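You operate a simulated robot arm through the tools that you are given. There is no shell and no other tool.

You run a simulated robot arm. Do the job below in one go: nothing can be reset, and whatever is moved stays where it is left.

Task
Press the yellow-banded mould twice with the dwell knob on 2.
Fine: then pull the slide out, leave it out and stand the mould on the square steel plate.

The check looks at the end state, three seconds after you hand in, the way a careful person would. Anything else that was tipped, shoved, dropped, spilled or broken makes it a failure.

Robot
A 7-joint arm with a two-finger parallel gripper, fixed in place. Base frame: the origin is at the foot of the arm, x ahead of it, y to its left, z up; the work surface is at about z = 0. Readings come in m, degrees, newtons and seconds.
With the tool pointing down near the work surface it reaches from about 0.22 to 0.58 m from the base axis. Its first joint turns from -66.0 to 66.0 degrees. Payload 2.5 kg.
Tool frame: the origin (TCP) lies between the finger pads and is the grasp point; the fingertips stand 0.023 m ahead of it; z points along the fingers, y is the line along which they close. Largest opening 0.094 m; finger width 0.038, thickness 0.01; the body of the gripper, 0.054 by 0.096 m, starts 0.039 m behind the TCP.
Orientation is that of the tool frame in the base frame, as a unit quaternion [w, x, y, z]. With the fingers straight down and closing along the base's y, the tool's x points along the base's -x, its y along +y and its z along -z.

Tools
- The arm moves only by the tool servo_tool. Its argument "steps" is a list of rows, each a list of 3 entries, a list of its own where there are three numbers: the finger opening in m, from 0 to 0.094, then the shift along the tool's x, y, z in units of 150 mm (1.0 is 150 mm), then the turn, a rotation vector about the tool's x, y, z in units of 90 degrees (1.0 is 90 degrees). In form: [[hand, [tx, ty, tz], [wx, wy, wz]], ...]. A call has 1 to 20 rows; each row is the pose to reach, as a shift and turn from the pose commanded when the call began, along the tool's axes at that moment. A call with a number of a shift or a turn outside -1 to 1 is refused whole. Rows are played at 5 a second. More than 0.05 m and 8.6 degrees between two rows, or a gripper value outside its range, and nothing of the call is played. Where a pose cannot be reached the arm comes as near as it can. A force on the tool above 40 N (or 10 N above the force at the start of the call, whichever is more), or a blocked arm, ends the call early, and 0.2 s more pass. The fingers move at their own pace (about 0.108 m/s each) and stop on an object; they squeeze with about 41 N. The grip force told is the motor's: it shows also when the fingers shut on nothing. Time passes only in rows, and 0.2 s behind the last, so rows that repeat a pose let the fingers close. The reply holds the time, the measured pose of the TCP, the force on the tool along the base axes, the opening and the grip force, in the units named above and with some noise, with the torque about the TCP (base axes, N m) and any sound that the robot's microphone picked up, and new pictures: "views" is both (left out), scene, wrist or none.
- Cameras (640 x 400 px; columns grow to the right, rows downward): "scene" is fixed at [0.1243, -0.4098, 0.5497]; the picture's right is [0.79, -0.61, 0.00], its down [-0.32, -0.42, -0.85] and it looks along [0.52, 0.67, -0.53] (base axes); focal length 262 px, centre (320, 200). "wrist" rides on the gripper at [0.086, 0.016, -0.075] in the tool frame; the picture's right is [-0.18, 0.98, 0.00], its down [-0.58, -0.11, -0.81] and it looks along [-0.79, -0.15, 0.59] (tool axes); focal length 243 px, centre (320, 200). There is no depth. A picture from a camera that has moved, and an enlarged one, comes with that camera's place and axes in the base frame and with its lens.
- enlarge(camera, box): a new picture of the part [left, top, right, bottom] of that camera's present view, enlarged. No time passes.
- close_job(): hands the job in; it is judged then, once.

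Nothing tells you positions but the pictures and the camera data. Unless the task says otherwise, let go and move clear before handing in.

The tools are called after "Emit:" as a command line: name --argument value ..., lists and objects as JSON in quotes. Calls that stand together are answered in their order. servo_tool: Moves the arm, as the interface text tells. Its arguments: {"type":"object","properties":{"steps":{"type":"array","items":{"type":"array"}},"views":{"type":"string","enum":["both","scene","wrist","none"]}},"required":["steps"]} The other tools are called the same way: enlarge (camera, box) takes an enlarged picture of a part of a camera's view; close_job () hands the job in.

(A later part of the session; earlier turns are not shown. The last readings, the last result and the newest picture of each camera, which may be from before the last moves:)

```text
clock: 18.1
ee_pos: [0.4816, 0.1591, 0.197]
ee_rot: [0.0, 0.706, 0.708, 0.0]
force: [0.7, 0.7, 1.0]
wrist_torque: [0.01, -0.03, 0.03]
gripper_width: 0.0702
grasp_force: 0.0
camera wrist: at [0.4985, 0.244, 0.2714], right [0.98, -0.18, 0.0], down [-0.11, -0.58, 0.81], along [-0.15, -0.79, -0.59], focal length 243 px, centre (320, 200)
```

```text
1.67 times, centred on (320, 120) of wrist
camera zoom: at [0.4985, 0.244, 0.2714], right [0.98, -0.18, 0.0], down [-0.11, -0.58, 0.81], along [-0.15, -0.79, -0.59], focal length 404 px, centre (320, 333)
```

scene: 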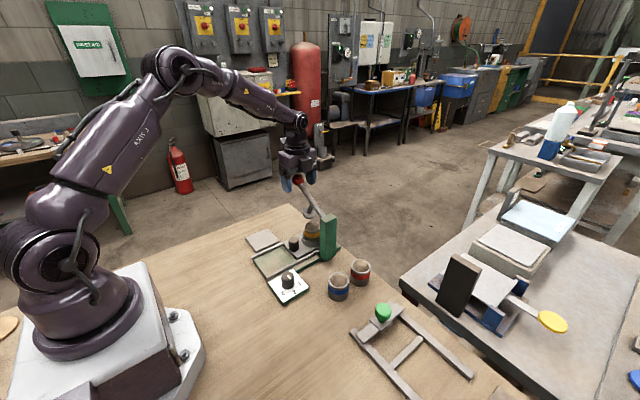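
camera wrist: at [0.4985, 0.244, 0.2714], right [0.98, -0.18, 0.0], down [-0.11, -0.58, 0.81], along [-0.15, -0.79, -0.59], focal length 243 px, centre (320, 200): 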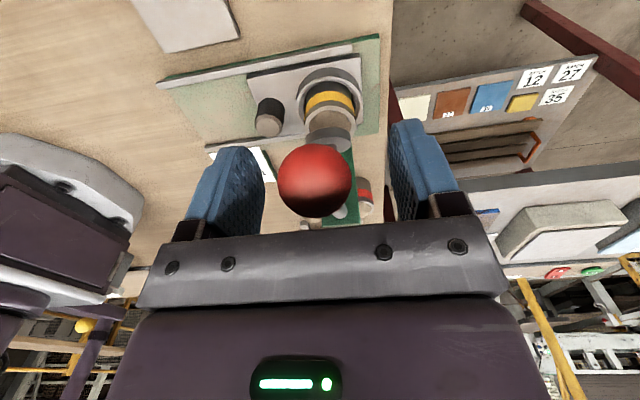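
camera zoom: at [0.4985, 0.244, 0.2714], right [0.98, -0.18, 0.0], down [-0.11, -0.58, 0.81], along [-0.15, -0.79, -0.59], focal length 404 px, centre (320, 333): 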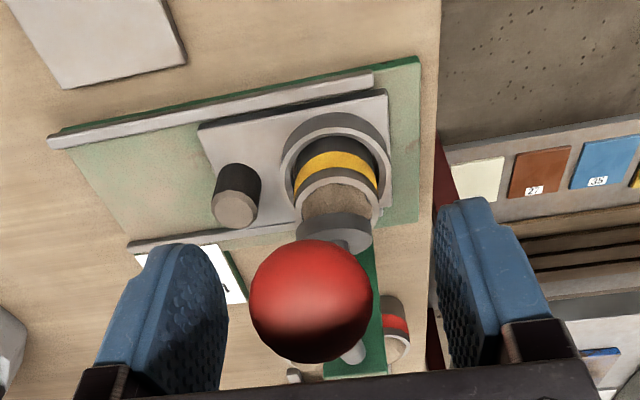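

The ball is between the pads, slightly toward -x. Shifting 2 mm and closing gently.

Emit:
servo_tool --steps '[[0.05, [0.01, -0.012, 0], [0, 0, 0]], [0.04, [0.01, -0.012, 0], [0, 0, 0]], [0.03, [0.01, -0.012, 0], [0, 0, 0]], [0.02, [0.01, -0.012, 0], [0, 0, 0]], [0.02, [0.01, -0.012, 0], [0, 0, 0]]]' --views "wrist"

```text
clock: 19.3
ee_pos: [0.4791, 0.1603, 0.1968]
ee_rot: [0.001, 0.707, 0.708, 0.0]
force: [2.5, 0.7, -1.5]
wrist_torque: [0.03, -0.03, 0.01]
gripper_width: 0.0334
grasp_force: 44.8
camera wrist: at [0.4968, 0.2459, 0.2717], right [0.98, -0.18, 0.0], down [-0.11, -0.58, 0.81], along [-0.15, -0.79, -0.59], focal length 243 px, centre (320, 200)
```

wrist: 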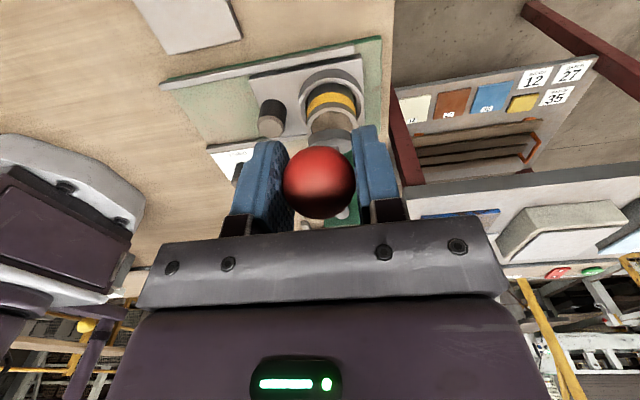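

Solid grip with little side load. Now pulling the lever down along its estimated arc, part way first.

Emit:
servo_tool --steps '[[0.02, [0.015, 0, 0.04], [0, 0, 0]], [0.02, [0.03, 0, 0.078], [0, 0, 0]], [0.02, [0.04, 0, 0.112], [0, 0, 0]], [0.02, [0.05, 0, 0.147], [0, 0, 0]], [0.02, [0.058, 0, 0.18], [0, 0, 0]], [0.02, [0.065, 0, 0.216], [0, 0, 0]], [0.02, [0.065, 0, 0.216], [0, 0, 0]]]'

Emit:
enlarge --camera "scene" --box '[250, 120, 360, 270]'

```text
clock: 20.9
ee_pos: [0.4805, 0.1721, 0.1664]
ee_rot: [0.0, 0.706, 0.708, 0.002]
force: [-7.6, 9.0, 12.2]
wrist_torque: [-1.08, -0.06, 0.03]
gripper_width: 0.0333
grasp_force: 44.9
camera wrist: at [0.4967, 0.2571, 0.2402], right [0.98, -0.18, 0.0], down [-0.11, -0.58, 0.81], along [-0.14, -0.79, -0.59], focal length 243 px, centre (320, 200)
```

scene: 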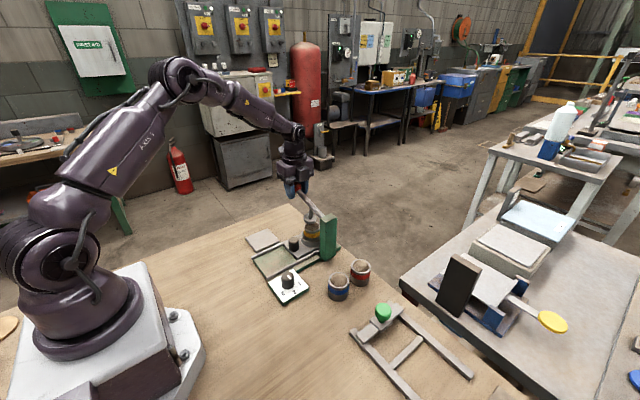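
wrist: 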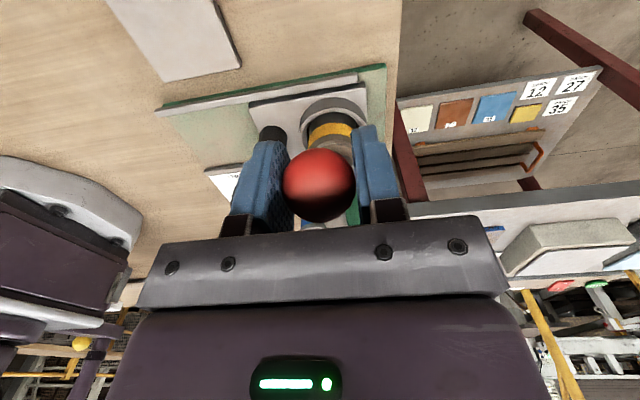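

```text
2.67 times, centred on (305, 195) of scene
camera zoom: at [0.1242, -0.4098, 0.5498], right [0.79, -0.61, 0.0], down [-0.32, -0.42, -0.85], along [0.52, 0.67, -0.53], focal length 700 px, centre (360, 213)
```

zoom: 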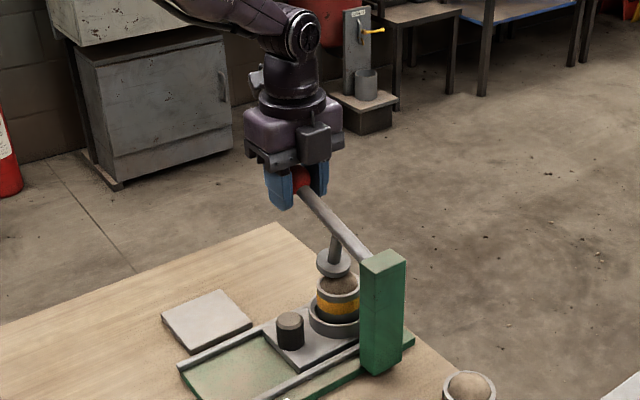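

The lever follows, with the ram approaching the mould; the pivot is a bit lower than I assumed and the grip resists the ball's rotation. I'll tilt the tool along with the lever as I continue down until the ram meets the mould.

Emit:
servo_tool --steps '[[0.02, [0.018, 0, 0.027], [0, -0.06, 0]], [0.02, [0.025, 0, 0.063], [0, -0.12, 0]], [0.02, [0.035, 0, 0.117], [0, -0.18, 0]], [0.02, [0.041, 0, 0.171], [0, -0.24, 0]], [0.02, [0.041, 0, 0.171], [0, -0.24, 0]]]'

Emit:
enlarge --camera "scene" --box '[250, 120, 360, 270]'

```text
clock: 22.1
ee_pos: [0.4787, 0.1756, 0.1391]
ee_rot: [0.134, 0.695, 0.694, -0.134]
force: [-1.0, -8.9, -4.6]
wrist_torque: [1.08, 0.02, -0.01]
gripper_width: 0.0333
grasp_force: 45.3
camera wrist: at [0.4971, 0.2819, 0.1761], right [0.98, -0.17, 0.07], down [-0.11, -0.24, 0.96], along [-0.15, -0.96, -0.25], focal length 243 px, centre (320, 200)
```

scene: 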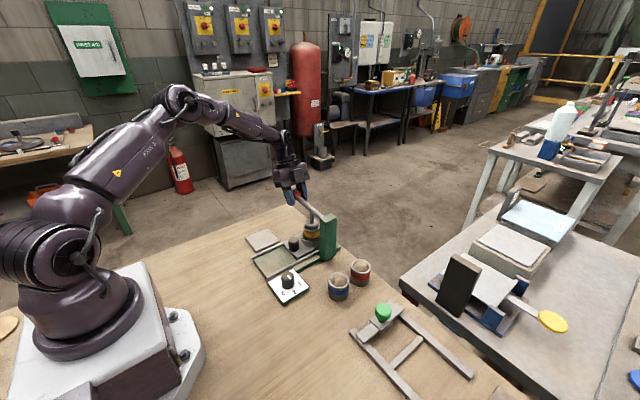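
wrist: 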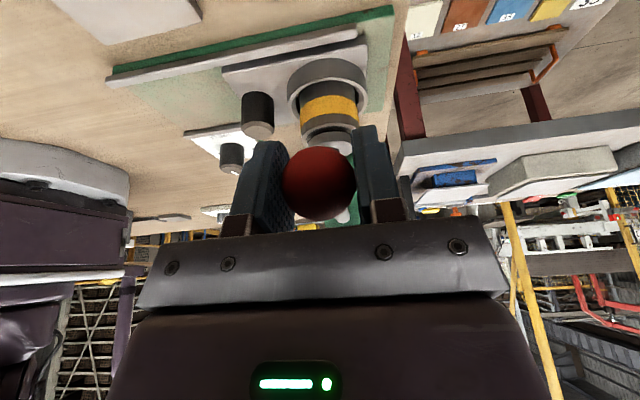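

```text
2.67 times, centred on (305, 195) of scene
camera zoom: at [0.1243, -0.4098, 0.5497], right [0.79, -0.61, 0.0], down [-0.32, -0.42, -0.85], along [0.52, 0.67, -0.53], focal length 700 px, centre (360, 213)
```

zoom: 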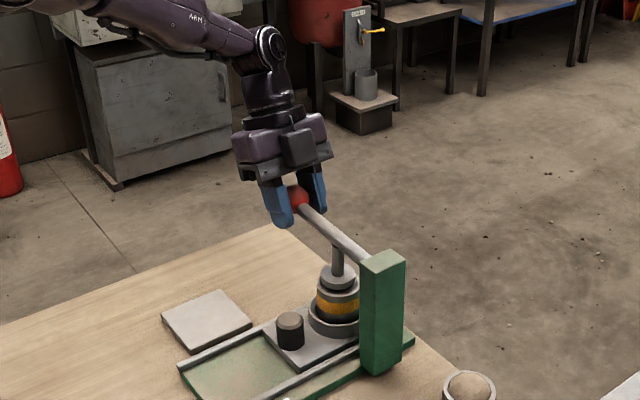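

The ram is just above or touching the mould. Continuing downward in small steps to feel for contact.

Emit:
servo_tool --steps '[[0.02, [0.008, 0, 0.02], [0, 0, 0]], [0.02, [0.016, 0, 0.04], [0, 0, 0]], [0.02, [0.025, 0, 0.06], [0, 0, 0]], [0.02, [0.033, 0, 0.08], [0, 0, 0]], [0.02, [0.041, 0, 0.1], [0, 0, 0]], [0.02, [0.041, 0, 0.1], [0, 0, 0]]]'

Emit:
enlarge --camera "scene" --box '[280, 180, 350, 260]'

```text
clock: 23.1
ee_pos: [0.4798, 0.1767, 0.1322]
ee_rot: [0.133, 0.694, 0.694, -0.135]
force: [-4.6, -1.2, 6.4]
wrist_torque: [0.64, 0.09, 0.03]
gripper_width: 0.0334
grasp_force: 45.3
stopped in row 4: the force on the tool passed its limit at 45 N (the readings are from after the stop); the commanded pose is now the measured one
camera wrist: at [0.4973, 0.2827, 0.1682], right [0.98, -0.17, 0.07], down [-0.11, -0.24, 0.96], along [-0.15, -0.96, -0.25], focal length 243 px, centre (320, 200)
```

scene: 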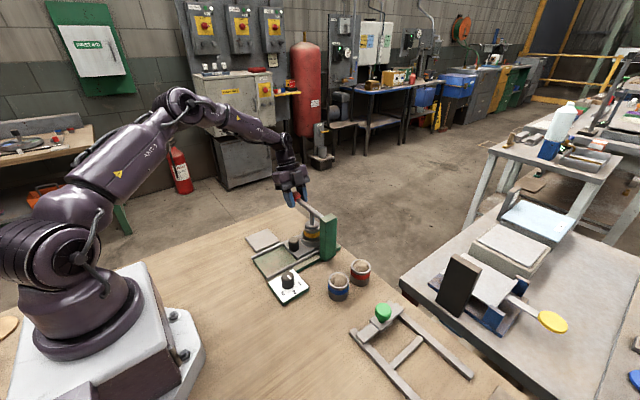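
wrist: 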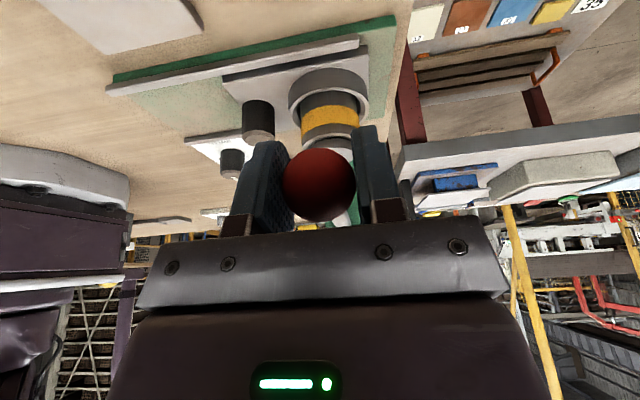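

```text
5.00 times, centred on (315, 220) of scene
camera zoom: at [0.1243, -0.4098, 0.5497], right [0.79, -0.61, 0.0], down [-0.32, -0.42, -0.85], along [0.52, 0.67, -0.53], focal length 1312 px, centre (345, 100)
```

zoom: 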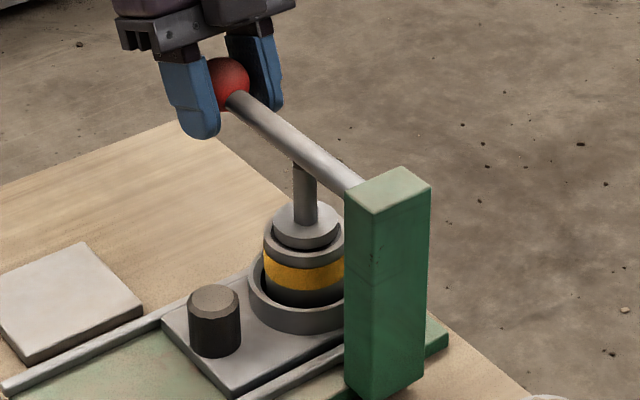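

The ram is on the mould (contact at ball z≈0.132). No sound yet, so I'll press down a few millimetres into it and hold for the dwell, listening.

Emit:
servo_tool --steps '[[0.02, [0.003, 0, 0.007], [0, 0, 0]], [0.02, [0.006, 0, 0.014], [0, 0, 0]], [0.02, [0.008, 0, 0.02], [0, 0, 0]], [0.02, [0.008, 0, 0.02], [0, 0, 0]], [0.02, [0.008, 0, 0.02], [0, 0, 0]], [0.02, [0.008, 0, 0.02], [0, 0, 0]], [0.02, [0.008, 0, 0.02], [0, 0, 0]], [0.02, [0.008, 0, 0.02], [0, 0, 0]]]' --views "scene"

Emit:
enlarge --camera "scene" --box '[280, 180, 350, 260]'

```text
clock: 23.9
ee_pos: [0.479, 0.1769, 0.1319]
ee_rot: [0.134, 0.694, 0.695, -0.135]
force: [-3.9, -1.2, 6.0]
wrist_torque: [0.6, 0.13, 0.03]
gripper_width: 0.0331
grasp_force: 45.3
stopped in row 4: the force on the tool passed its limit at 43 N (the readings are from after the stop); the commanded pose is now the measured one
```

scene: 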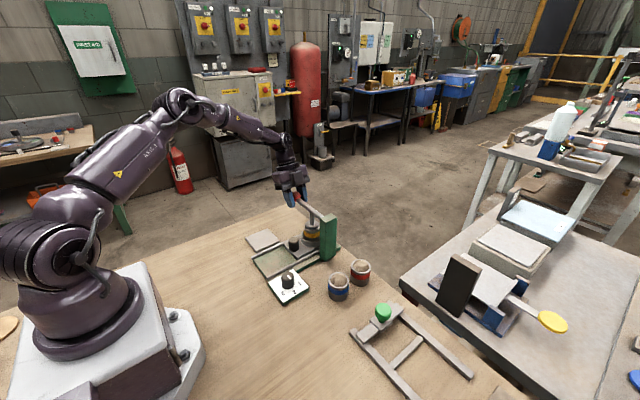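

```text
5.00 times, centred on (315, 220) of scene
camera zoom: at [0.1243, -0.4098, 0.5497], right [0.79, -0.61, 0.0], down [-0.32, -0.42, -0.85], along [0.52, 0.67, -0.53], focal length 1312 px, centre (345, 100)
```

zoom: 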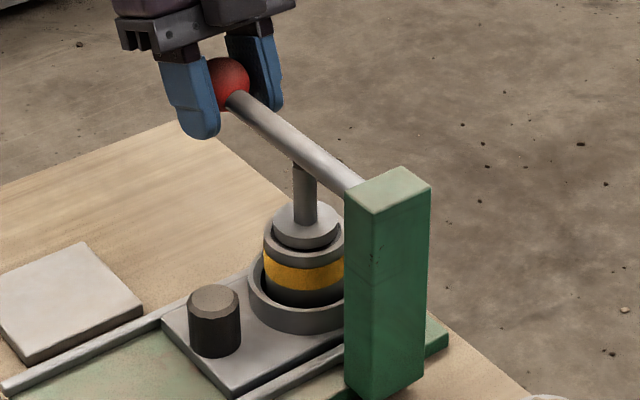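

The bottom stop is stiff. I'll hold a lighter push (about 20 N) for the dwell time and listen.

Emit:
servo_tool --steps '[[0.02, [0.002, 0, 0.005], [0, 0, 0]], [0.02, [0.004, 0, 0.009], [0, 0, 0]], [0.02, [0.004, 0, 0.009], [0, 0, 0]], [0.02, [0.004, 0, 0.009], [0, 0, 0]], [0.02, [0.004, 0, 0.009], [0, 0, 0]], [0.02, [0.004, 0, 0.009], [0, 0, 0]], [0.02, [0.004, 0, 0.009], [0, 0, 0]], [0.02, [0.004, 0, 0.009], [0, 0, 0]], [0.02, [0.004, 0, 0.009], [0, 0, 0]], [0.02, [0.004, 0, 0.009], [0, 0, 0]], [0.02, [0.004, 0, 0.009], [0, 0, 0]], [0.02, [0.004, 0, 0.009], [0, 0, 0]], [0.02, [0.004, 0, 0.009], [0, 0, 0]]]' --views "wrist"

```text
clock: 26.7
ee_pos: [0.4809, 0.1754, 0.131]
ee_rot: [0.134, 0.695, 0.694, -0.135]
force: [-10.4, -5.8, 33.1]
wrist_torque: [0.1, 0.0, 0.03]
gripper_width: 0.0333
grasp_force: 45.2
camera wrist: at [0.4973, 0.2828, 0.1675], right [0.98, -0.17, 0.07], down [-0.11, -0.24, 0.96], along [-0.15, -0.96, -0.25], focal length 243 px, centre (320, 200)
```

wrist: 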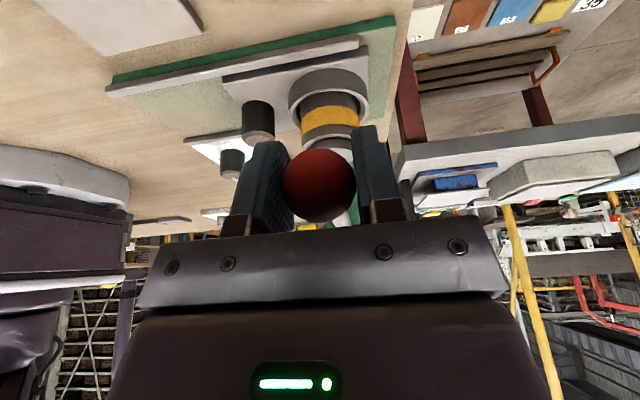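

Held about 2.6 s at around 33 N. Now raising the lever back along the arc to its top position.

Emit:
servo_tool --steps '[[0.02, [-0.037, 0, -0.0735], [0, 0.04, 0]], [0.02, [-0.075, 0, -0.137], [0, 0.08, 0]], [0.02, [-0.116, 0, -0.196], [0, 0.12, 0]], [0.02, [-0.163, 0, -0.253], [0, 0.16, 0]], [0.02, [-0.212, 0, -0.306], [0, 0.2, 0]], [0.02, [-0.26, 0, -0.35], [0, 0.24, 0]], [0.02, [-0.26, 0, -0.35], [0, 0.24, 0]]]'

Emit:
enlarge --camera "scene" --box '[280, 160, 350, 260]'

```text
clock: 28.3
ee_pos: [0.4804, 0.1608, 0.193]
ee_rot: [0.001, 0.707, 0.707, -0.001]
force: [12.1, 15.2, 0.8]
wrist_torque: [0.95, 0.06, -0.06]
gripper_width: 0.0334
grasp_force: 44.8
camera wrist: at [0.4969, 0.2464, 0.2679], right [0.98, -0.18, 0.0], down [-0.11, -0.58, 0.81], along [-0.15, -0.79, -0.59], focal length 243 px, centre (320, 200)
```

scene: 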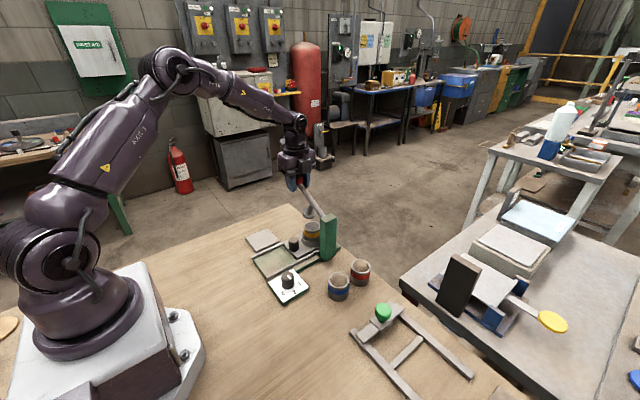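
wrist: 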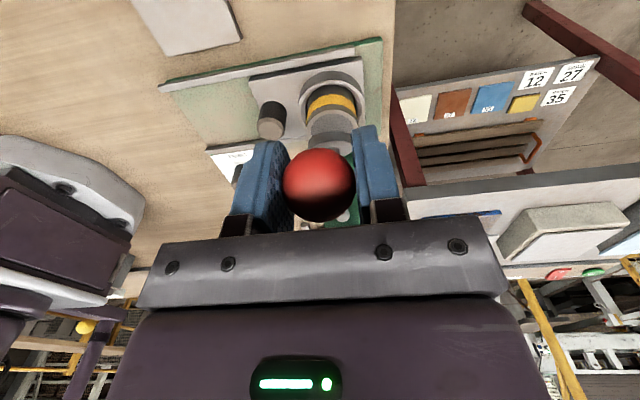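

```text
4.00 times, centred on (315, 210) of scene
camera zoom: at [0.1243, -0.4098, 0.5497], right [0.79, -0.61, 0.0], down [-0.32, -0.42, -0.85], along [0.52, 0.67, -0.53], focal length 1050 px, centre (340, 160)
```

zoom: 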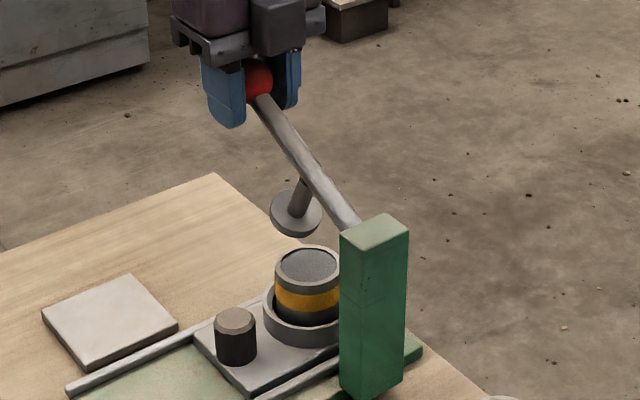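

The sand now looks flattened and dark, so the first press took. I'll let the lever settle fully at the top.

Emit:
servo_tool --steps '[[0.02, [0.005, 0, -0.01], [0, 0, 0]], [0.02, [0.005, 0, -0.02], [0, 0, 0]], [0.02, [0.005, 0, -0.02], [0, 0, 0]]]' --views "none"

Emit:
enlarge --camera "scene" --box '[295, 205, 335, 245]'

```text
clock: 29.1
ee_pos: [0.4796, 0.1599, 0.196]
ee_rot: [0.002, 0.707, 0.707, -0.003]
force: [8.6, 11.9, -4.2]
wrist_torque: [0.74, -0.01, -0.09]
gripper_width: 0.0332
grasp_force: 45.5
```

```text
10.00 times, centred on (315, 225) of scene
camera zoom: at [0.1243, -0.4098, 0.5497], right [0.79, -0.61, 0.0], down [-0.32, -0.42, -0.85], along [0.52, 0.67, -0.53], focal length 2624 px, centre (370, -50)
```

zoom: 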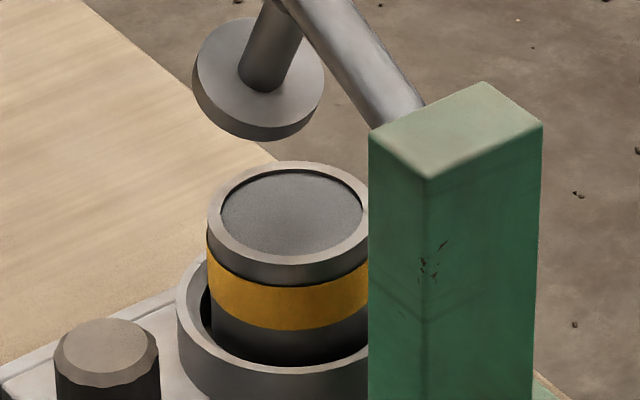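

The lever is back at its top rest position. Now the second press, down the same arc.

Emit:
servo_tool --steps '[[0.02, [0.025, 0, 0.065], [0, -0.04, 0]], [0.02, [0.05, 0, 0.133], [0, -0.08, 0]], [0.02, [0.073, 0, 0.203], [0, -0.12, 0]], [0.02, [0.09, 0, 0.273], [0, -0.16, 0]], [0.02, [0.1, 0, 0.346], [0, -0.2, 0]], [0.02, [0.105, 0, 0.391], [0, -0.22, 0]], [0.02, [0.107, 0, 0.41], [0, -0.23, 0]], [0.02, [0.107, 0, 0.42], [0, -0.24, 0]], [0.02, [0.107, 0, 0.427], [0, -0.24, 0]], [0.02, [0.107, 0, 0.427], [0, -0.24, 0]]]'

Emit:
enlarge --camera "scene" --box '[280, 180, 350, 260]'

```text
clock: 31.3
ee_pos: [0.4805, 0.1748, 0.1311]
ee_rot: [0.135, 0.694, 0.694, -0.136]
force: [-13.8, 4.4, 13.7]
wrist_torque: [-1.22, -0.03, 0.05]
gripper_width: 0.0334
grasp_force: 45.5
camera wrist: at [0.4975, 0.2815, 0.1673], right [0.98, -0.17, 0.07], down [-0.11, -0.23, 0.97], along [-0.15, -0.96, -0.25], focal length 243 px, centre (320, 200)
```

scene: 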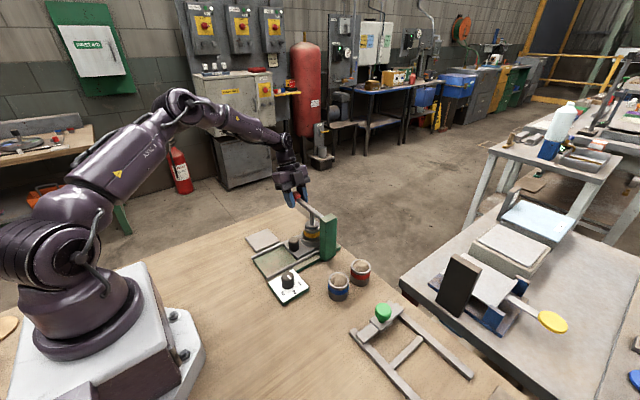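
wrist: 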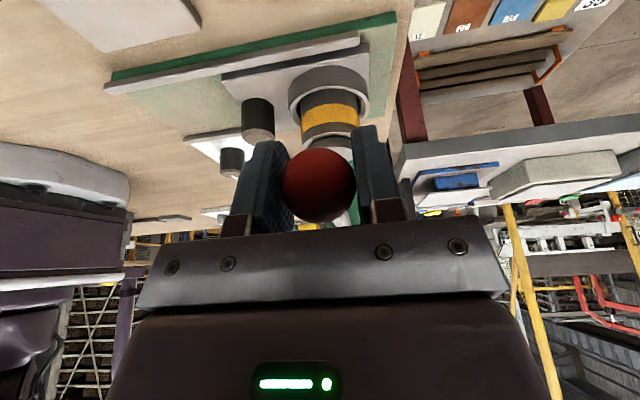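

```text
5.00 times, centred on (315, 220) of scene
camera zoom: at [0.1242, -0.4098, 0.5498], right [0.79, -0.61, 0.0], down [-0.32, -0.42, -0.85], along [0.52, 0.67, -0.53], focal length 1312 px, centre (345, 100)
```

zoom: 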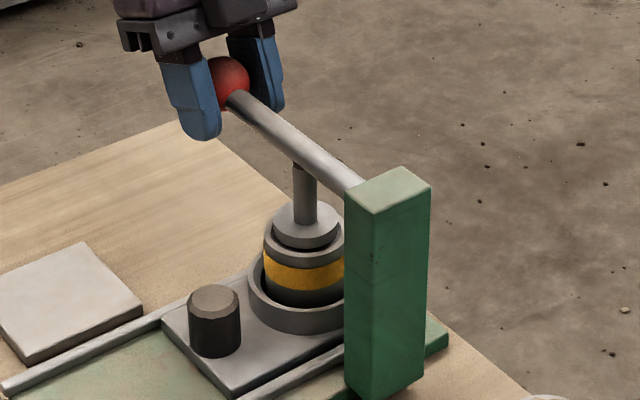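

It has reached the same bottom position. I'll add a little push and hold for the same dwell.

Emit:
servo_tool --steps '[[0.02, [0.001, 0, 0.003], [0, 0, 0]], [0.02, [0.002, 0, 0.006], [0, 0, 0]], [0.02, [0.002, 0, 0.006], [0, 0, 0]], [0.02, [0.002, 0, 0.006], [0, 0, 0]], [0.02, [0.002, 0, 0.006], [0, 0, 0]], [0.02, [0.002, 0, 0.006], [0, 0, 0]], [0.02, [0.002, 0, 0.006], [0, 0, 0]], [0.02, [0.002, 0, 0.006], [0, 0, 0]], [0.02, [0.002, 0, 0.006], [0, 0, 0]], [0.02, [0.002, 0, 0.006], [0, 0, 0]], [0.02, [0.002, 0, 0.006], [0, 0, 0]], [0.02, [0.002, 0, 0.006], [0, 0, 0]], [0.02, [0.002, 0, 0.006], [0, 0, 0]]]' --views "none"

```text
clock: 34.1
ee_pos: [0.4798, 0.175, 0.1301]
ee_rot: [0.135, 0.695, 0.693, -0.136]
force: [-10.0, -18.5, 5.2]
wrist_torque: [0.2, -0.05, 0.03]
gripper_width: 0.0333
grasp_force: 44.7
```

Downward force is low now, so I'll push a touch further to make sure it is fully seated.

Emit:
servo_tool --steps '[[0.02, [-0.004, 0, 0.006], [0, 0, 0]], [0.02, [-0.002, 0, 0.012], [0, 0, 0]], [0.02, [0.0, 0, 0.017], [0, 0, 0]], [0.02, [0.0, 0, 0.017], [0, 0, 0]], [0.02, [0.0, 0, 0.017], [0, 0, 0]], [0.02, [0.0, 0, 0.017], [0, 0, 0]], [0.02, [0.0, 0, 0.017], [0, 0, 0]]]' --views "none"

```text
clock: 34.9
ee_pos: [0.48, 0.1749, 0.1309]
ee_rot: [0.134, 0.694, 0.694, -0.137]
force: [-2.6, -1.6, 4.3]
wrist_torque: [0.64, 0.04, 0.04]
gripper_width: 0.0332
grasp_force: 45.4
stopped in row 4: the force on the tool passed its limit at 41 N (the readings are from after the stop); the commanded pose is now the measured one
```

It reached the stop at 41 N. Raising the lever again.

Emit:
servo_tool --steps '[[0.02, [-0.033, 0, -0.0735], [0, 0.04, 0]], [0.02, [-0.068, 0, -0.137], [0, 0.08, 0]], [0.02, [-0.108, 0, -0.198], [0, 0.12, 0]], [0.02, [-0.152, 0, -0.257], [0, 0.16, 0]], [0.02, [-0.202, 0, -0.315], [0, 0.2, 0]], [0.02, [-0.25, 0, -0.368], [0, 0.243, 0]], [0.02, [-0.25, 0, -0.368], [0, 0.243, 0]]]'

Emit:
enlarge --camera "scene" --box '[295, 205, 335, 245]'

```text
clock: 36.5
ee_pos: [0.4791, 0.1601, 0.1957]
ee_rot: [0.001, 0.708, 0.706, -0.003]
force: [21.2, 0.0, -8.8]
wrist_torque: [-0.48, 0.13, -0.25]
gripper_width: 0.0334
grasp_force: 45.1
camera wrist: at [0.4973, 0.2447, 0.2686], right [0.98, -0.19, 0.0], down [-0.11, -0.58, 0.81], along [-0.15, -0.8, -0.59], focal length 243 px, centre (320, 200)
```

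scene: 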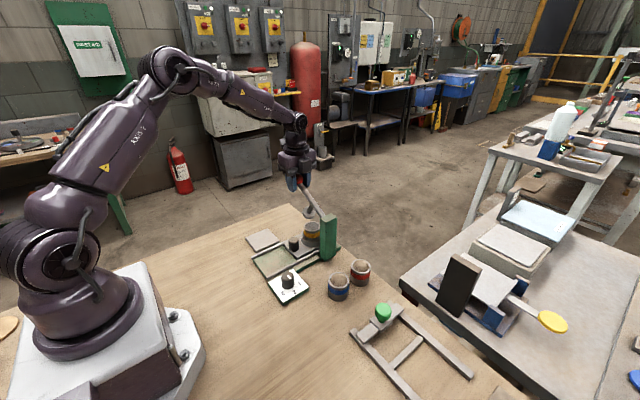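
wrist: 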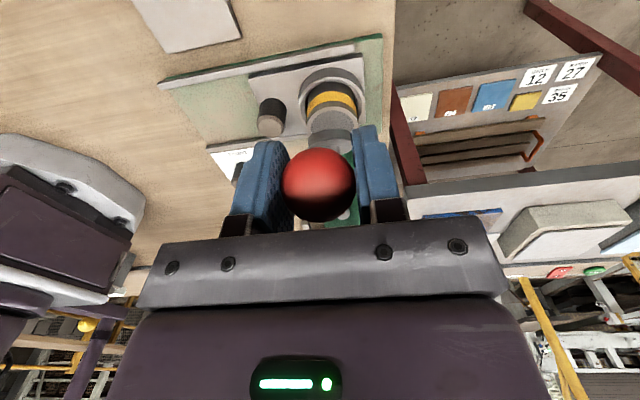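

```text
10.00 times, centred on (315, 225) of scene
camera zoom: at [0.1243, -0.4098, 0.5497], right [0.79, -0.61, 0.0], down [-0.32, -0.42, -0.85], along [0.52, 0.67, -0.53], focal length 2624 px, centre (370, -50)
```

zoom: 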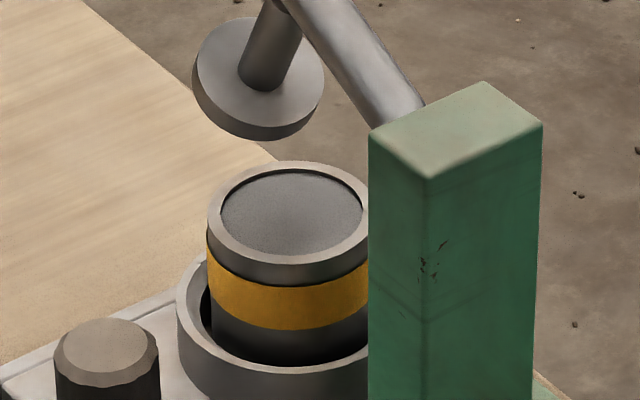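

The lever is back up and the sand is pressed flat. Releasing the ball and rising clear.

Emit:
servo_tool --steps '[[0.05, [0, 0, 0], [0, 0, 0]], [0.07, [0, 0, 0], [0, 0, 0]], [0.07, [0, 0, -0.1], [0, 0, 0]], [0.07, [0, 0, -0.3], [0, 0, 0]], [0.07, [0, 0, -0.55], [0, 0, 0]], [0.07, [0, 0, -0.8], [0, 0, 0]], [0.07, [0, 0, -0.8], [0, 0, 0]]]'

Emit:
enlarge --camera "wrist" --box '[160, 0, 440, 180]'

```text
clock: 38.1
ee_pos: [0.479, 0.1607, 0.3173]
ee_rot: [-0.001, 0.708, 0.706, -0.002]
force: [0.5, 0.3, 0.2]
wrist_torque: [0.0, 0.01, -0.02]
gripper_width: 0.0702
grasp_force: 0.0
camera wrist: at [0.4967, 0.2452, 0.3905], right [0.98, -0.18, 0.0], down [-0.11, -0.58, 0.81], along [-0.15, -0.79, -0.59], focal length 243 px, centre (320, 200)
```

scene: 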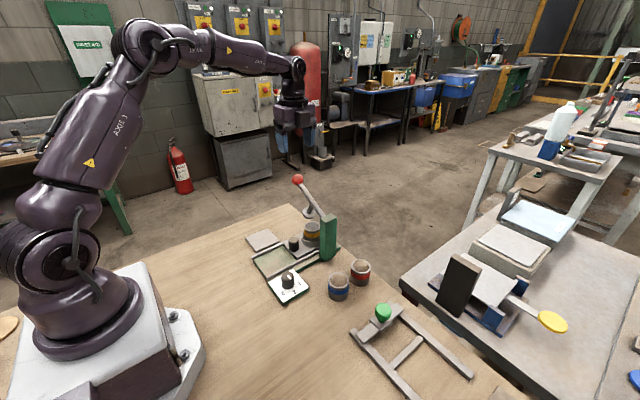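
wrist: 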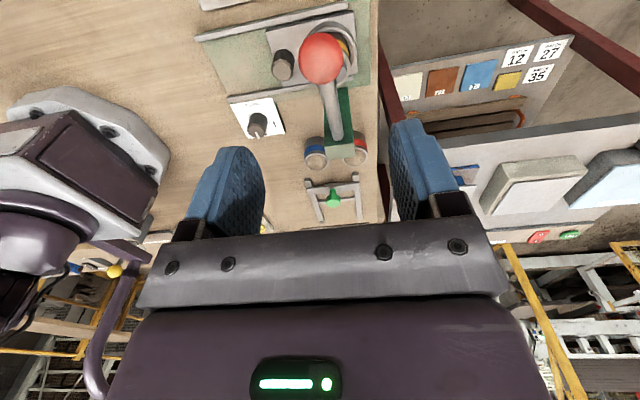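

```text
2.22 times, centred on (300, 90) of wrist
camera zoom: at [0.4967, 0.2452, 0.3905], right [0.98, -0.18, 0.0], down [-0.11, -0.58, 0.81], along [-0.15, -0.79, -0.59], focal length 539 px, centre (364, 444)
```

zoom: 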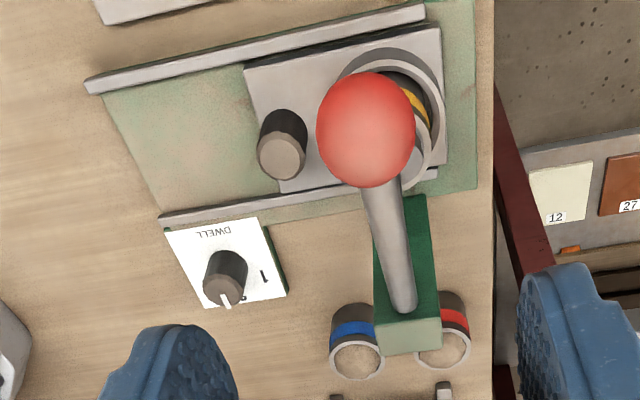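

The lever stays up, the dial still reads 2. Next I'll turn the tool back to close along y and move above the slide's black knob at about (0.417, 0.092).

Emit:
servo_tool --steps '[[0.07, [-0.04, -0.04, 0], [0, 0, -0.085]], [0.07, [-0.08, -0.08, 0], [0, 0, -0.17]], [0.07, [-0.12, -0.12, 0], [0, 0, -0.255]], [0.07, [-0.16, -0.16, 0], [0, 0, -0.34]], [0.07, [-0.2, -0.2, 0], [0, 0, -0.425]], [0.07, [-0.24, -0.24, 0], [0, 0, -0.51]], [0.07, [-0.28, -0.28, 0], [0, 0, -0.595]], [0.07, [-0.32, -0.32, 0], [0, 0, -0.68]], [0.07, [-0.36, -0.36, 0], [0, 0, -0.765]], [0.07, [-0.4, -0.4, 0], [0, 0, -0.85]], [0.07, [-0.44, -0.44, 0], [0, 0, -0.93]], [0.07, [-0.46, -0.46, 0], [0, 0, -1.0]], [0.07, [-0.46, -0.46, 0], [0, 0, -1.0]]]'

Emit:
enlarge --camera "wrist" --box '[160, 0, 480, 200]'

```text
clock: 40.9
ee_pos: [0.4102, 0.0926, 0.3166]
ee_rot: [-0.002, 0.0, 1.0, -0.001]
force: [0.5, 0.1, 1.1]
wrist_torque: [0.02, 0.03, 0.01]
gripper_width: 0.0701
grasp_force: 0.1
camera wrist: at [0.3261, 0.1072, 0.3905], right [0.18, 0.98, 0.0], down [0.58, -0.1, 0.81], along [0.79, -0.15, -0.59], focal length 243 px, centre (320, 200)
```

scene: 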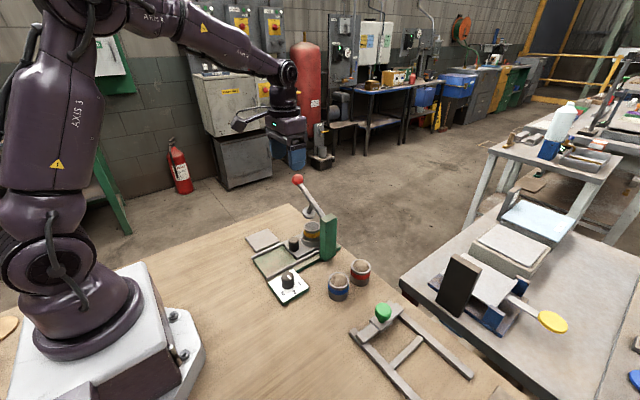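
wrist: 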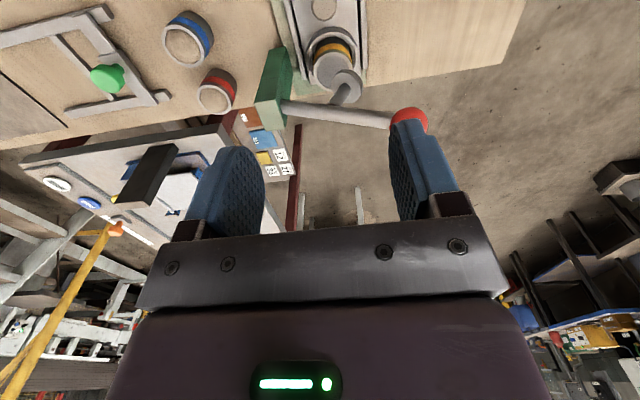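

```text
2.00 times, centred on (320, 100) of wrist
camera zoom: at [0.3261, 0.1072, 0.3905], right [0.18, 0.98, 0.0], down [0.58, -0.1, 0.81], along [0.79, -0.15, -0.59], focal length 485 px, centre (320, 400)
```

zoom: 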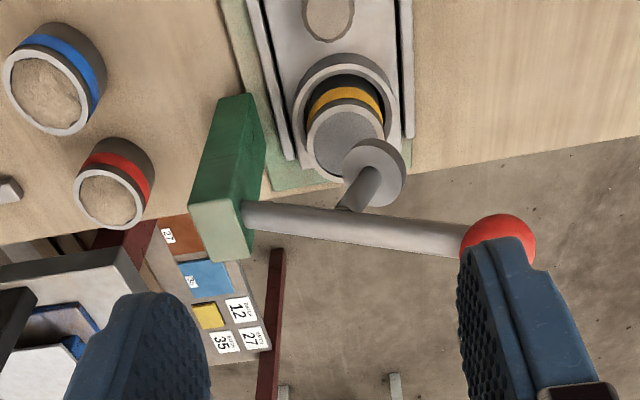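

Knob confirmed at about (0.418, 0.0925). I'll descend with the tool slightly toward -x of it, keeping clear of the ram and mould.

Emit:
servo_tool --steps '[[0.07, [0.027, 0, 0.3], [0, 0, 0]], [0.07, [0.027, 0, 0.6], [0, 0, 0]], [0.07, [0.027, 0, 0.85], [0, 0, 0]], [0.07, [0.027, 0, 1.0], [0, 0, 0]], [0.06, [0.027, 0, 1.0], [0, 0, 0]]]'

Emit:
enlarge --camera "scene" --box '[240, 150, 350, 280]'

Emit:
enlarge --camera "wrist" --box '[160, 0, 480, 200]'

```text
clock: 42.1
ee_pos: [0.4067, 0.09, 0.1653]
ee_rot: [-0.001, 0.001, 1.0, -0.002]
force: [-0.7, 1.0, 0.4]
wrist_torque: [-0.01, -0.01, -0.01]
gripper_width: 0.0602
grasp_force: 0.0
camera wrist: at [0.322, 0.1061, 0.2386], right [0.18, 0.98, 0.0], down [0.58, -0.11, 0.8], along [0.79, -0.15, -0.59], focal length 243 px, centre (320, 200)
```

scene: 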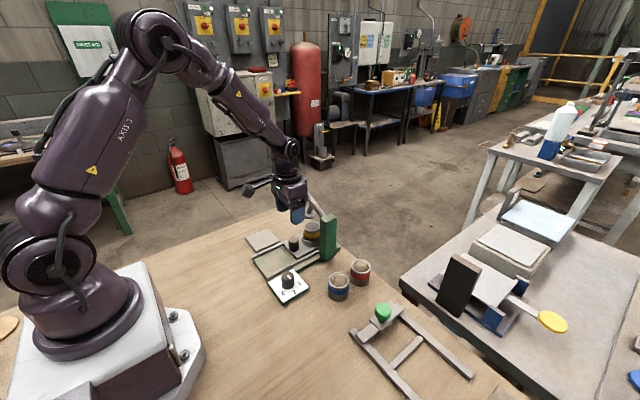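
wrist: 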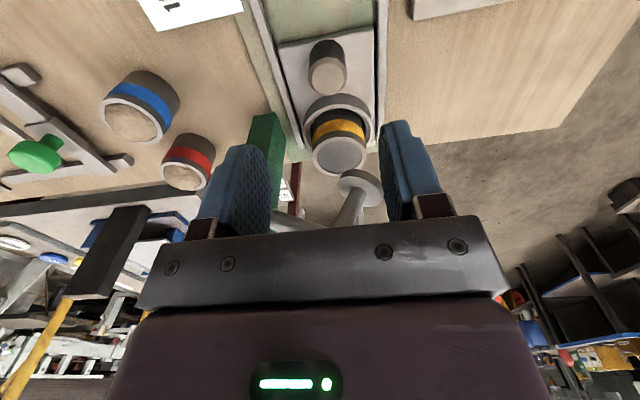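

```text
3.08 times, centred on (295, 215) of scene
camera zoom: at [0.1243, -0.4098, 0.5497], right [0.79, -0.61, 0.0], down [-0.32, -0.42, -0.85], along [0.52, 0.67, -0.53], focal length 808 px, centre (397, 154)
```

zoom: 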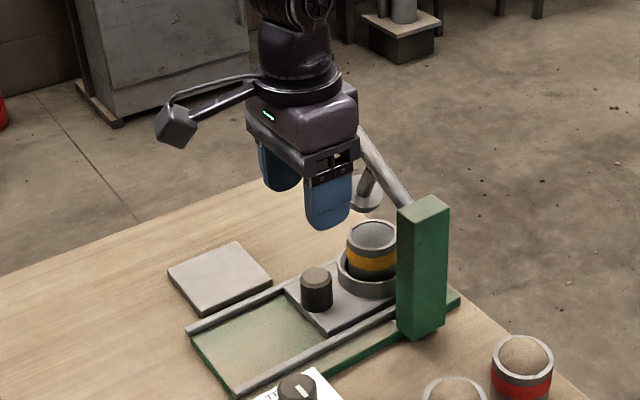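

```text
2.00 times, centred on (320, 100) of wrist
camera zoom: at [0.322, 0.1061, 0.2386], right [0.18, 0.98, 0.0], down [0.58, -0.11, 0.8], along [0.79, -0.15, -0.59], focal length 485 px, centre (320, 400)
```

zoom: 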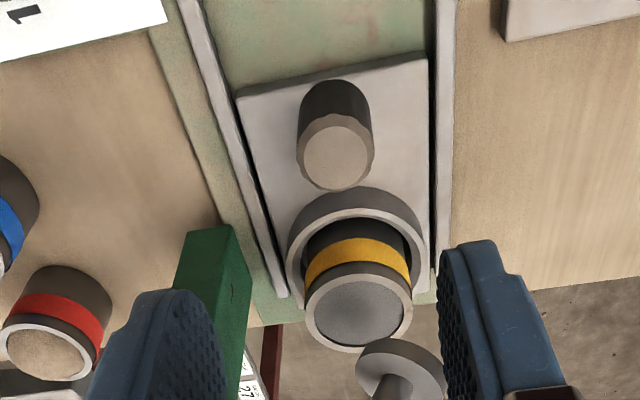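

Refined triangulation: knob at (0.419, 0.093) with top near z≈0.05, mould at (0.485, 0.093). Lowering to the knob.

Emit:
servo_tool --steps '[[0.06, [0.0, 0.015, 0.25], [0, 0, 0]], [0.06, [0.0, 0.015, 0.5], [0, 0, 0]], [0.06, [0.0, 0.015, 0.65], [0, 0, 0]], [0.06, [0.0, 0.015, 0.765], [0, 0, 0]], [0.06, [0.0, 0.015, 0.765], [0, 0, 0]]]'

Emit:
enlarge --camera "scene" --box '[240, 170, 350, 280]'

Emit:
enlarge --camera "wrist" --box '[160, 0, 480, 240]'

```text
clock: 43.3
ee_pos: [0.4059, 0.0948, 0.0507]
ee_rot: [-0.001, 0.0, 1.0, -0.002]
force: [0.1, -0.8, -0.1]
wrist_torque: [0.01, 0.0, -0.01]
gripper_width: 0.06
grasp_force: 0.1
camera wrist: at [0.3206, 0.1098, 0.1255], right [0.18, 0.98, 0.0], down [0.58, -0.11, 0.8], along [0.79, -0.15, -0.59], focal length 243 px, centre (320, 200)
```

scene: 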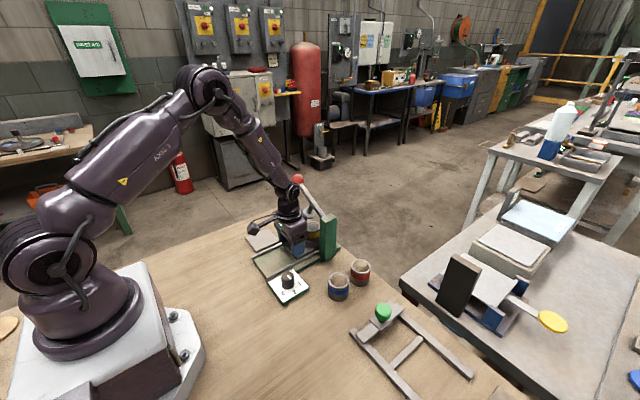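
wrist: 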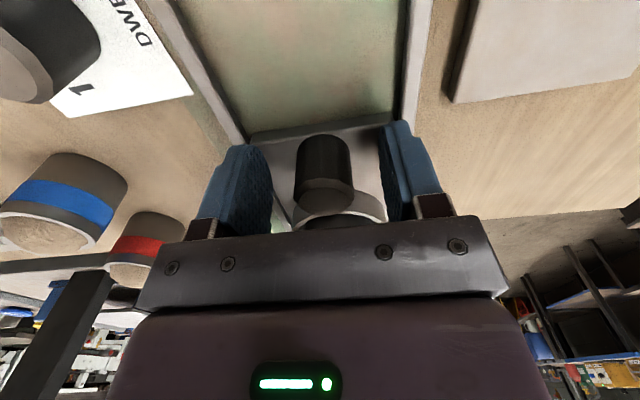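

```text
3.64 times, centred on (295, 225) of scene
camera zoom: at [0.1243, -0.4098, 0.5497], right [0.79, -0.61, 0.0], down [-0.32, -0.42, -0.85], along [0.52, 0.67, -0.53], focal length 954 px, centre (411, 109)
```

zoom: 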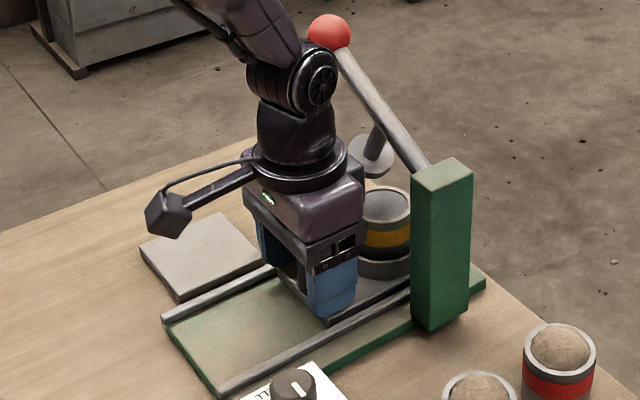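

```text
1.67 times, centred on (320, 120) of wrist
camera zoom: at [0.3206, 0.1098, 0.1255], right [0.18, 0.98, 0.0], down [0.58, -0.11, 0.8], along [0.79, -0.15, -0.59], focal length 404 px, centre (320, 333)
```

zoom: 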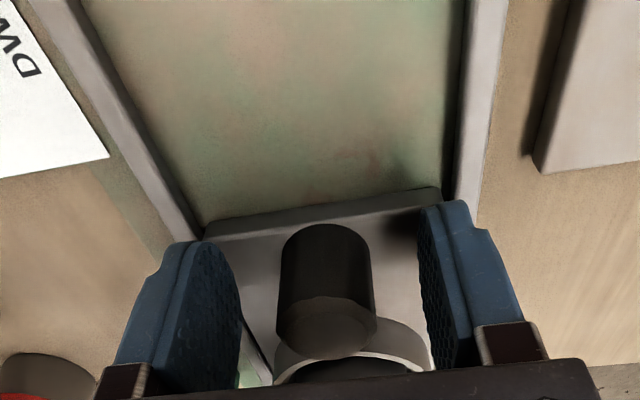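

The knob is centred between the pads. Closing on it.

Emit:
servo_tool --steps '[[0.045, [0, 0, 0], [0, 0, 0]], [0.035, [0, 0, 0], [0, 0, 0]], [0.028, [0, 0, 0], [0, 0, 0]], [0.015, [0, 0, 0], [0, 0, 0]], [0.015, [0, 0, 0], [0, 0, 0]]]' --views "wrist"

```text
clock: 44.5
ee_pos: [0.4061, 0.0944, 0.052]
ee_rot: [-0.002, 0.0, 1.0, -0.002]
force: [-0.2, 2.6, -2.5]
wrist_torque: [0.74, -0.11, 0.0]
gripper_width: 0.0296
grasp_force: 45.0
camera wrist: at [0.3205, 0.1101, 0.1257], right [0.18, 0.98, 0.0], down [0.58, -0.11, 0.8], along [0.79, -0.15, -0.59], focal length 243 px, centre (320, 200)
```

wrist: 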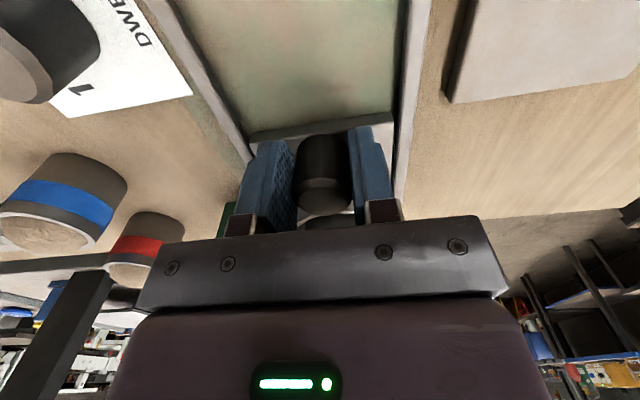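

Firm grip with low side load. Pulling the slide out toward the arm slowly.

Emit:
servo_tool --steps '[[0.015, [0.02, 0, 0], [0, 0, 0]], [0.015, [0.05, 0, 0], [0, 0, 0]], [0.015, [0.09, 0, 0], [0, 0, 0]], [0.015, [0.13, 0, 0], [0, 0, 0]], [0.015, [0.17, 0, 0], [0, 0, 0]], [0.015, [0.21, 0, 0], [0, 0, 0]], [0.015, [0.25, 0, 0], [0, 0, 0]], [0.015, [0.28, 0, 0], [0, 0, 0]], [0.015, [0.3, 0, 0], [0, 0, 0]], [0.015, [0.3, 0, 0], [0, 0, 0]]]'

Emit:
enlarge --camera "scene" --box '[240, 170, 350, 280]'

```text
clock: 46.7
ee_pos: [0.3606, 0.0947, 0.0507]
ee_rot: [-0.002, 0.001, 1.0, -0.002]
force: [0.7, 16.5, -22.4]
wrist_torque: [0.76, -0.8, 0.08]
gripper_width: 0.0299
grasp_force: 45.0
camera wrist: at [0.2753, 0.11, 0.126], right [0.18, 0.98, 0.0], down [0.59, -0.11, 0.8], along [0.79, -0.15, -0.6], focal length 243 px, centre (320, 200)
```

scene: 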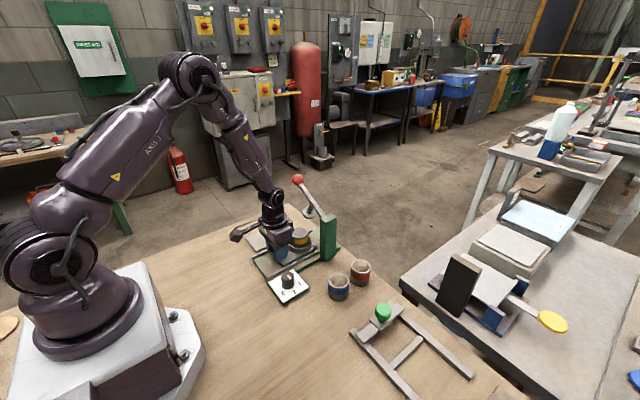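
wrist: 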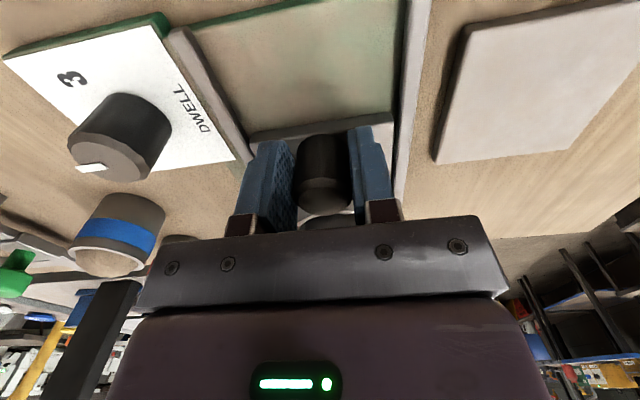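

```text
3.64 times, centred on (295, 225) of scene
camera zoom: at [0.1244, -0.4098, 0.5497], right [0.79, -0.61, 0.0], down [-0.32, -0.42, -0.85], along [0.52, 0.67, -0.53], focal length 954 px, centre (411, 109)
```

zoom: 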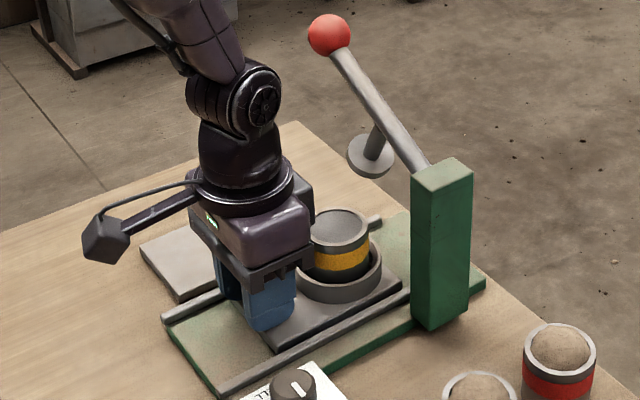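

The slide came out 45 mm and the mould rides along steadily. Continuing with slight corrections for the rail side load, until I feel the stop.

Emit:
servo_tool --steps '[[0.015, [0.0, 0.008, 0.01], [0, 0, 0]], [0.015, [0.03, 0.008, 0.01], [0, 0, 0]], [0.015, [0.06, 0.01, 0.01], [0, 0, 0]], [0.015, [0.09, 0.01, 0.01], [0, 0, 0]], [0.015, [0.12, 0.012, 0.01], [0, 0, 0]], [0.015, [0.15, 0.012, 0.01], [0, 0, 0]], [0.015, [0.17, 0.013, 0.01], [0, 0, 0]], [0.015, [0.19, 0.014, 0.01], [0, 0, 0]], [0.015, [0.19, 0.014, 0.01], [0, 0, 0]]]'

Emit:
enlarge --camera "scene" --box '[240, 170, 350, 280]'

Emit:
enlarge --camera "wrist" --box '[160, 0, 480, 240]'

```text
clock: 48.3
ee_pos: [0.3393, 0.0953, 0.0514]
ee_rot: [0.002, 0.001, 1.0, -0.002]
force: [-0.9, -0.2, 3.9]
wrist_torque: [0.63, -0.07, 0.01]
gripper_width: 0.0299
grasp_force: 45.1
stopped in row 7: the force on the tool passed its limit at 41 N (the readings are from after the stop); the commanded pose is now the measured one
camera wrist: at [0.253, 0.1103, 0.1251], right [0.19, 0.98, 0.0], down [0.58, -0.11, 0.81], along [0.79, -0.15, -0.59], focal length 243 px, centre (320, 200)
```

scene: 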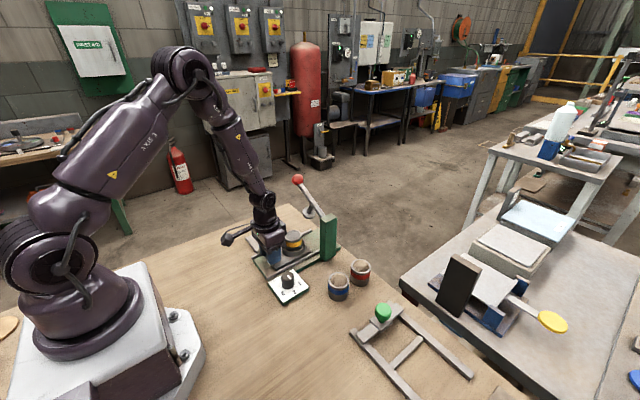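
wrist: 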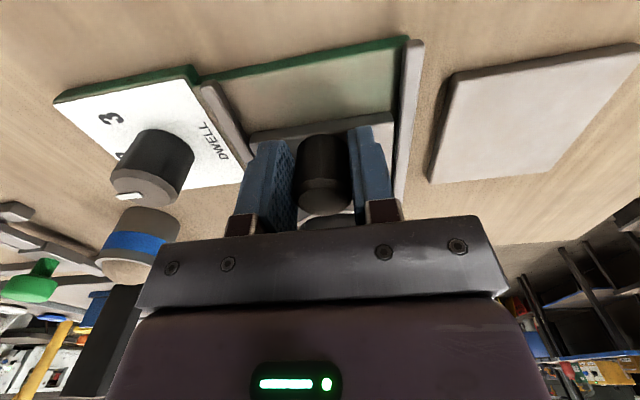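

```text
3.64 times, centred on (295, 225) of scene
camera zoom: at [0.1243, -0.4098, 0.5497], right [0.79, -0.61, 0.0], down [-0.32, -0.42, -0.85], along [0.52, 0.67, -0.53], focal length 954 px, centre (411, 109)
```

zoom: 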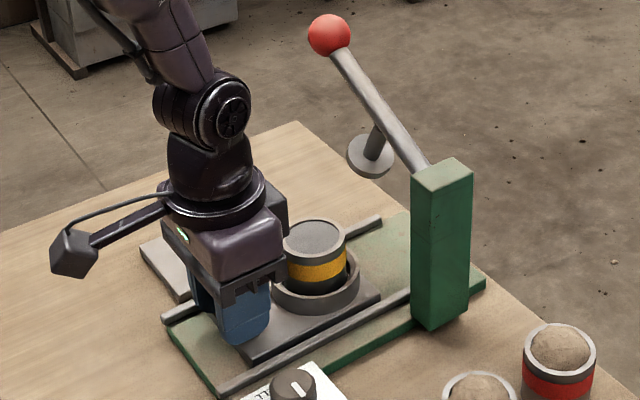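

```text
1.67 times, centred on (320, 120) of wrist
camera zoom: at [0.253, 0.1103, 0.1251], right [0.19, 0.98, 0.0], down [0.58, -0.11, 0.81], along [0.79, -0.15, -0.59], focal length 404 px, centre (320, 333)
```

zoom: 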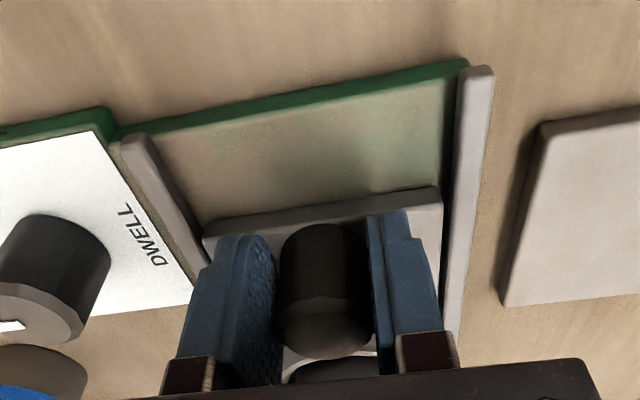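

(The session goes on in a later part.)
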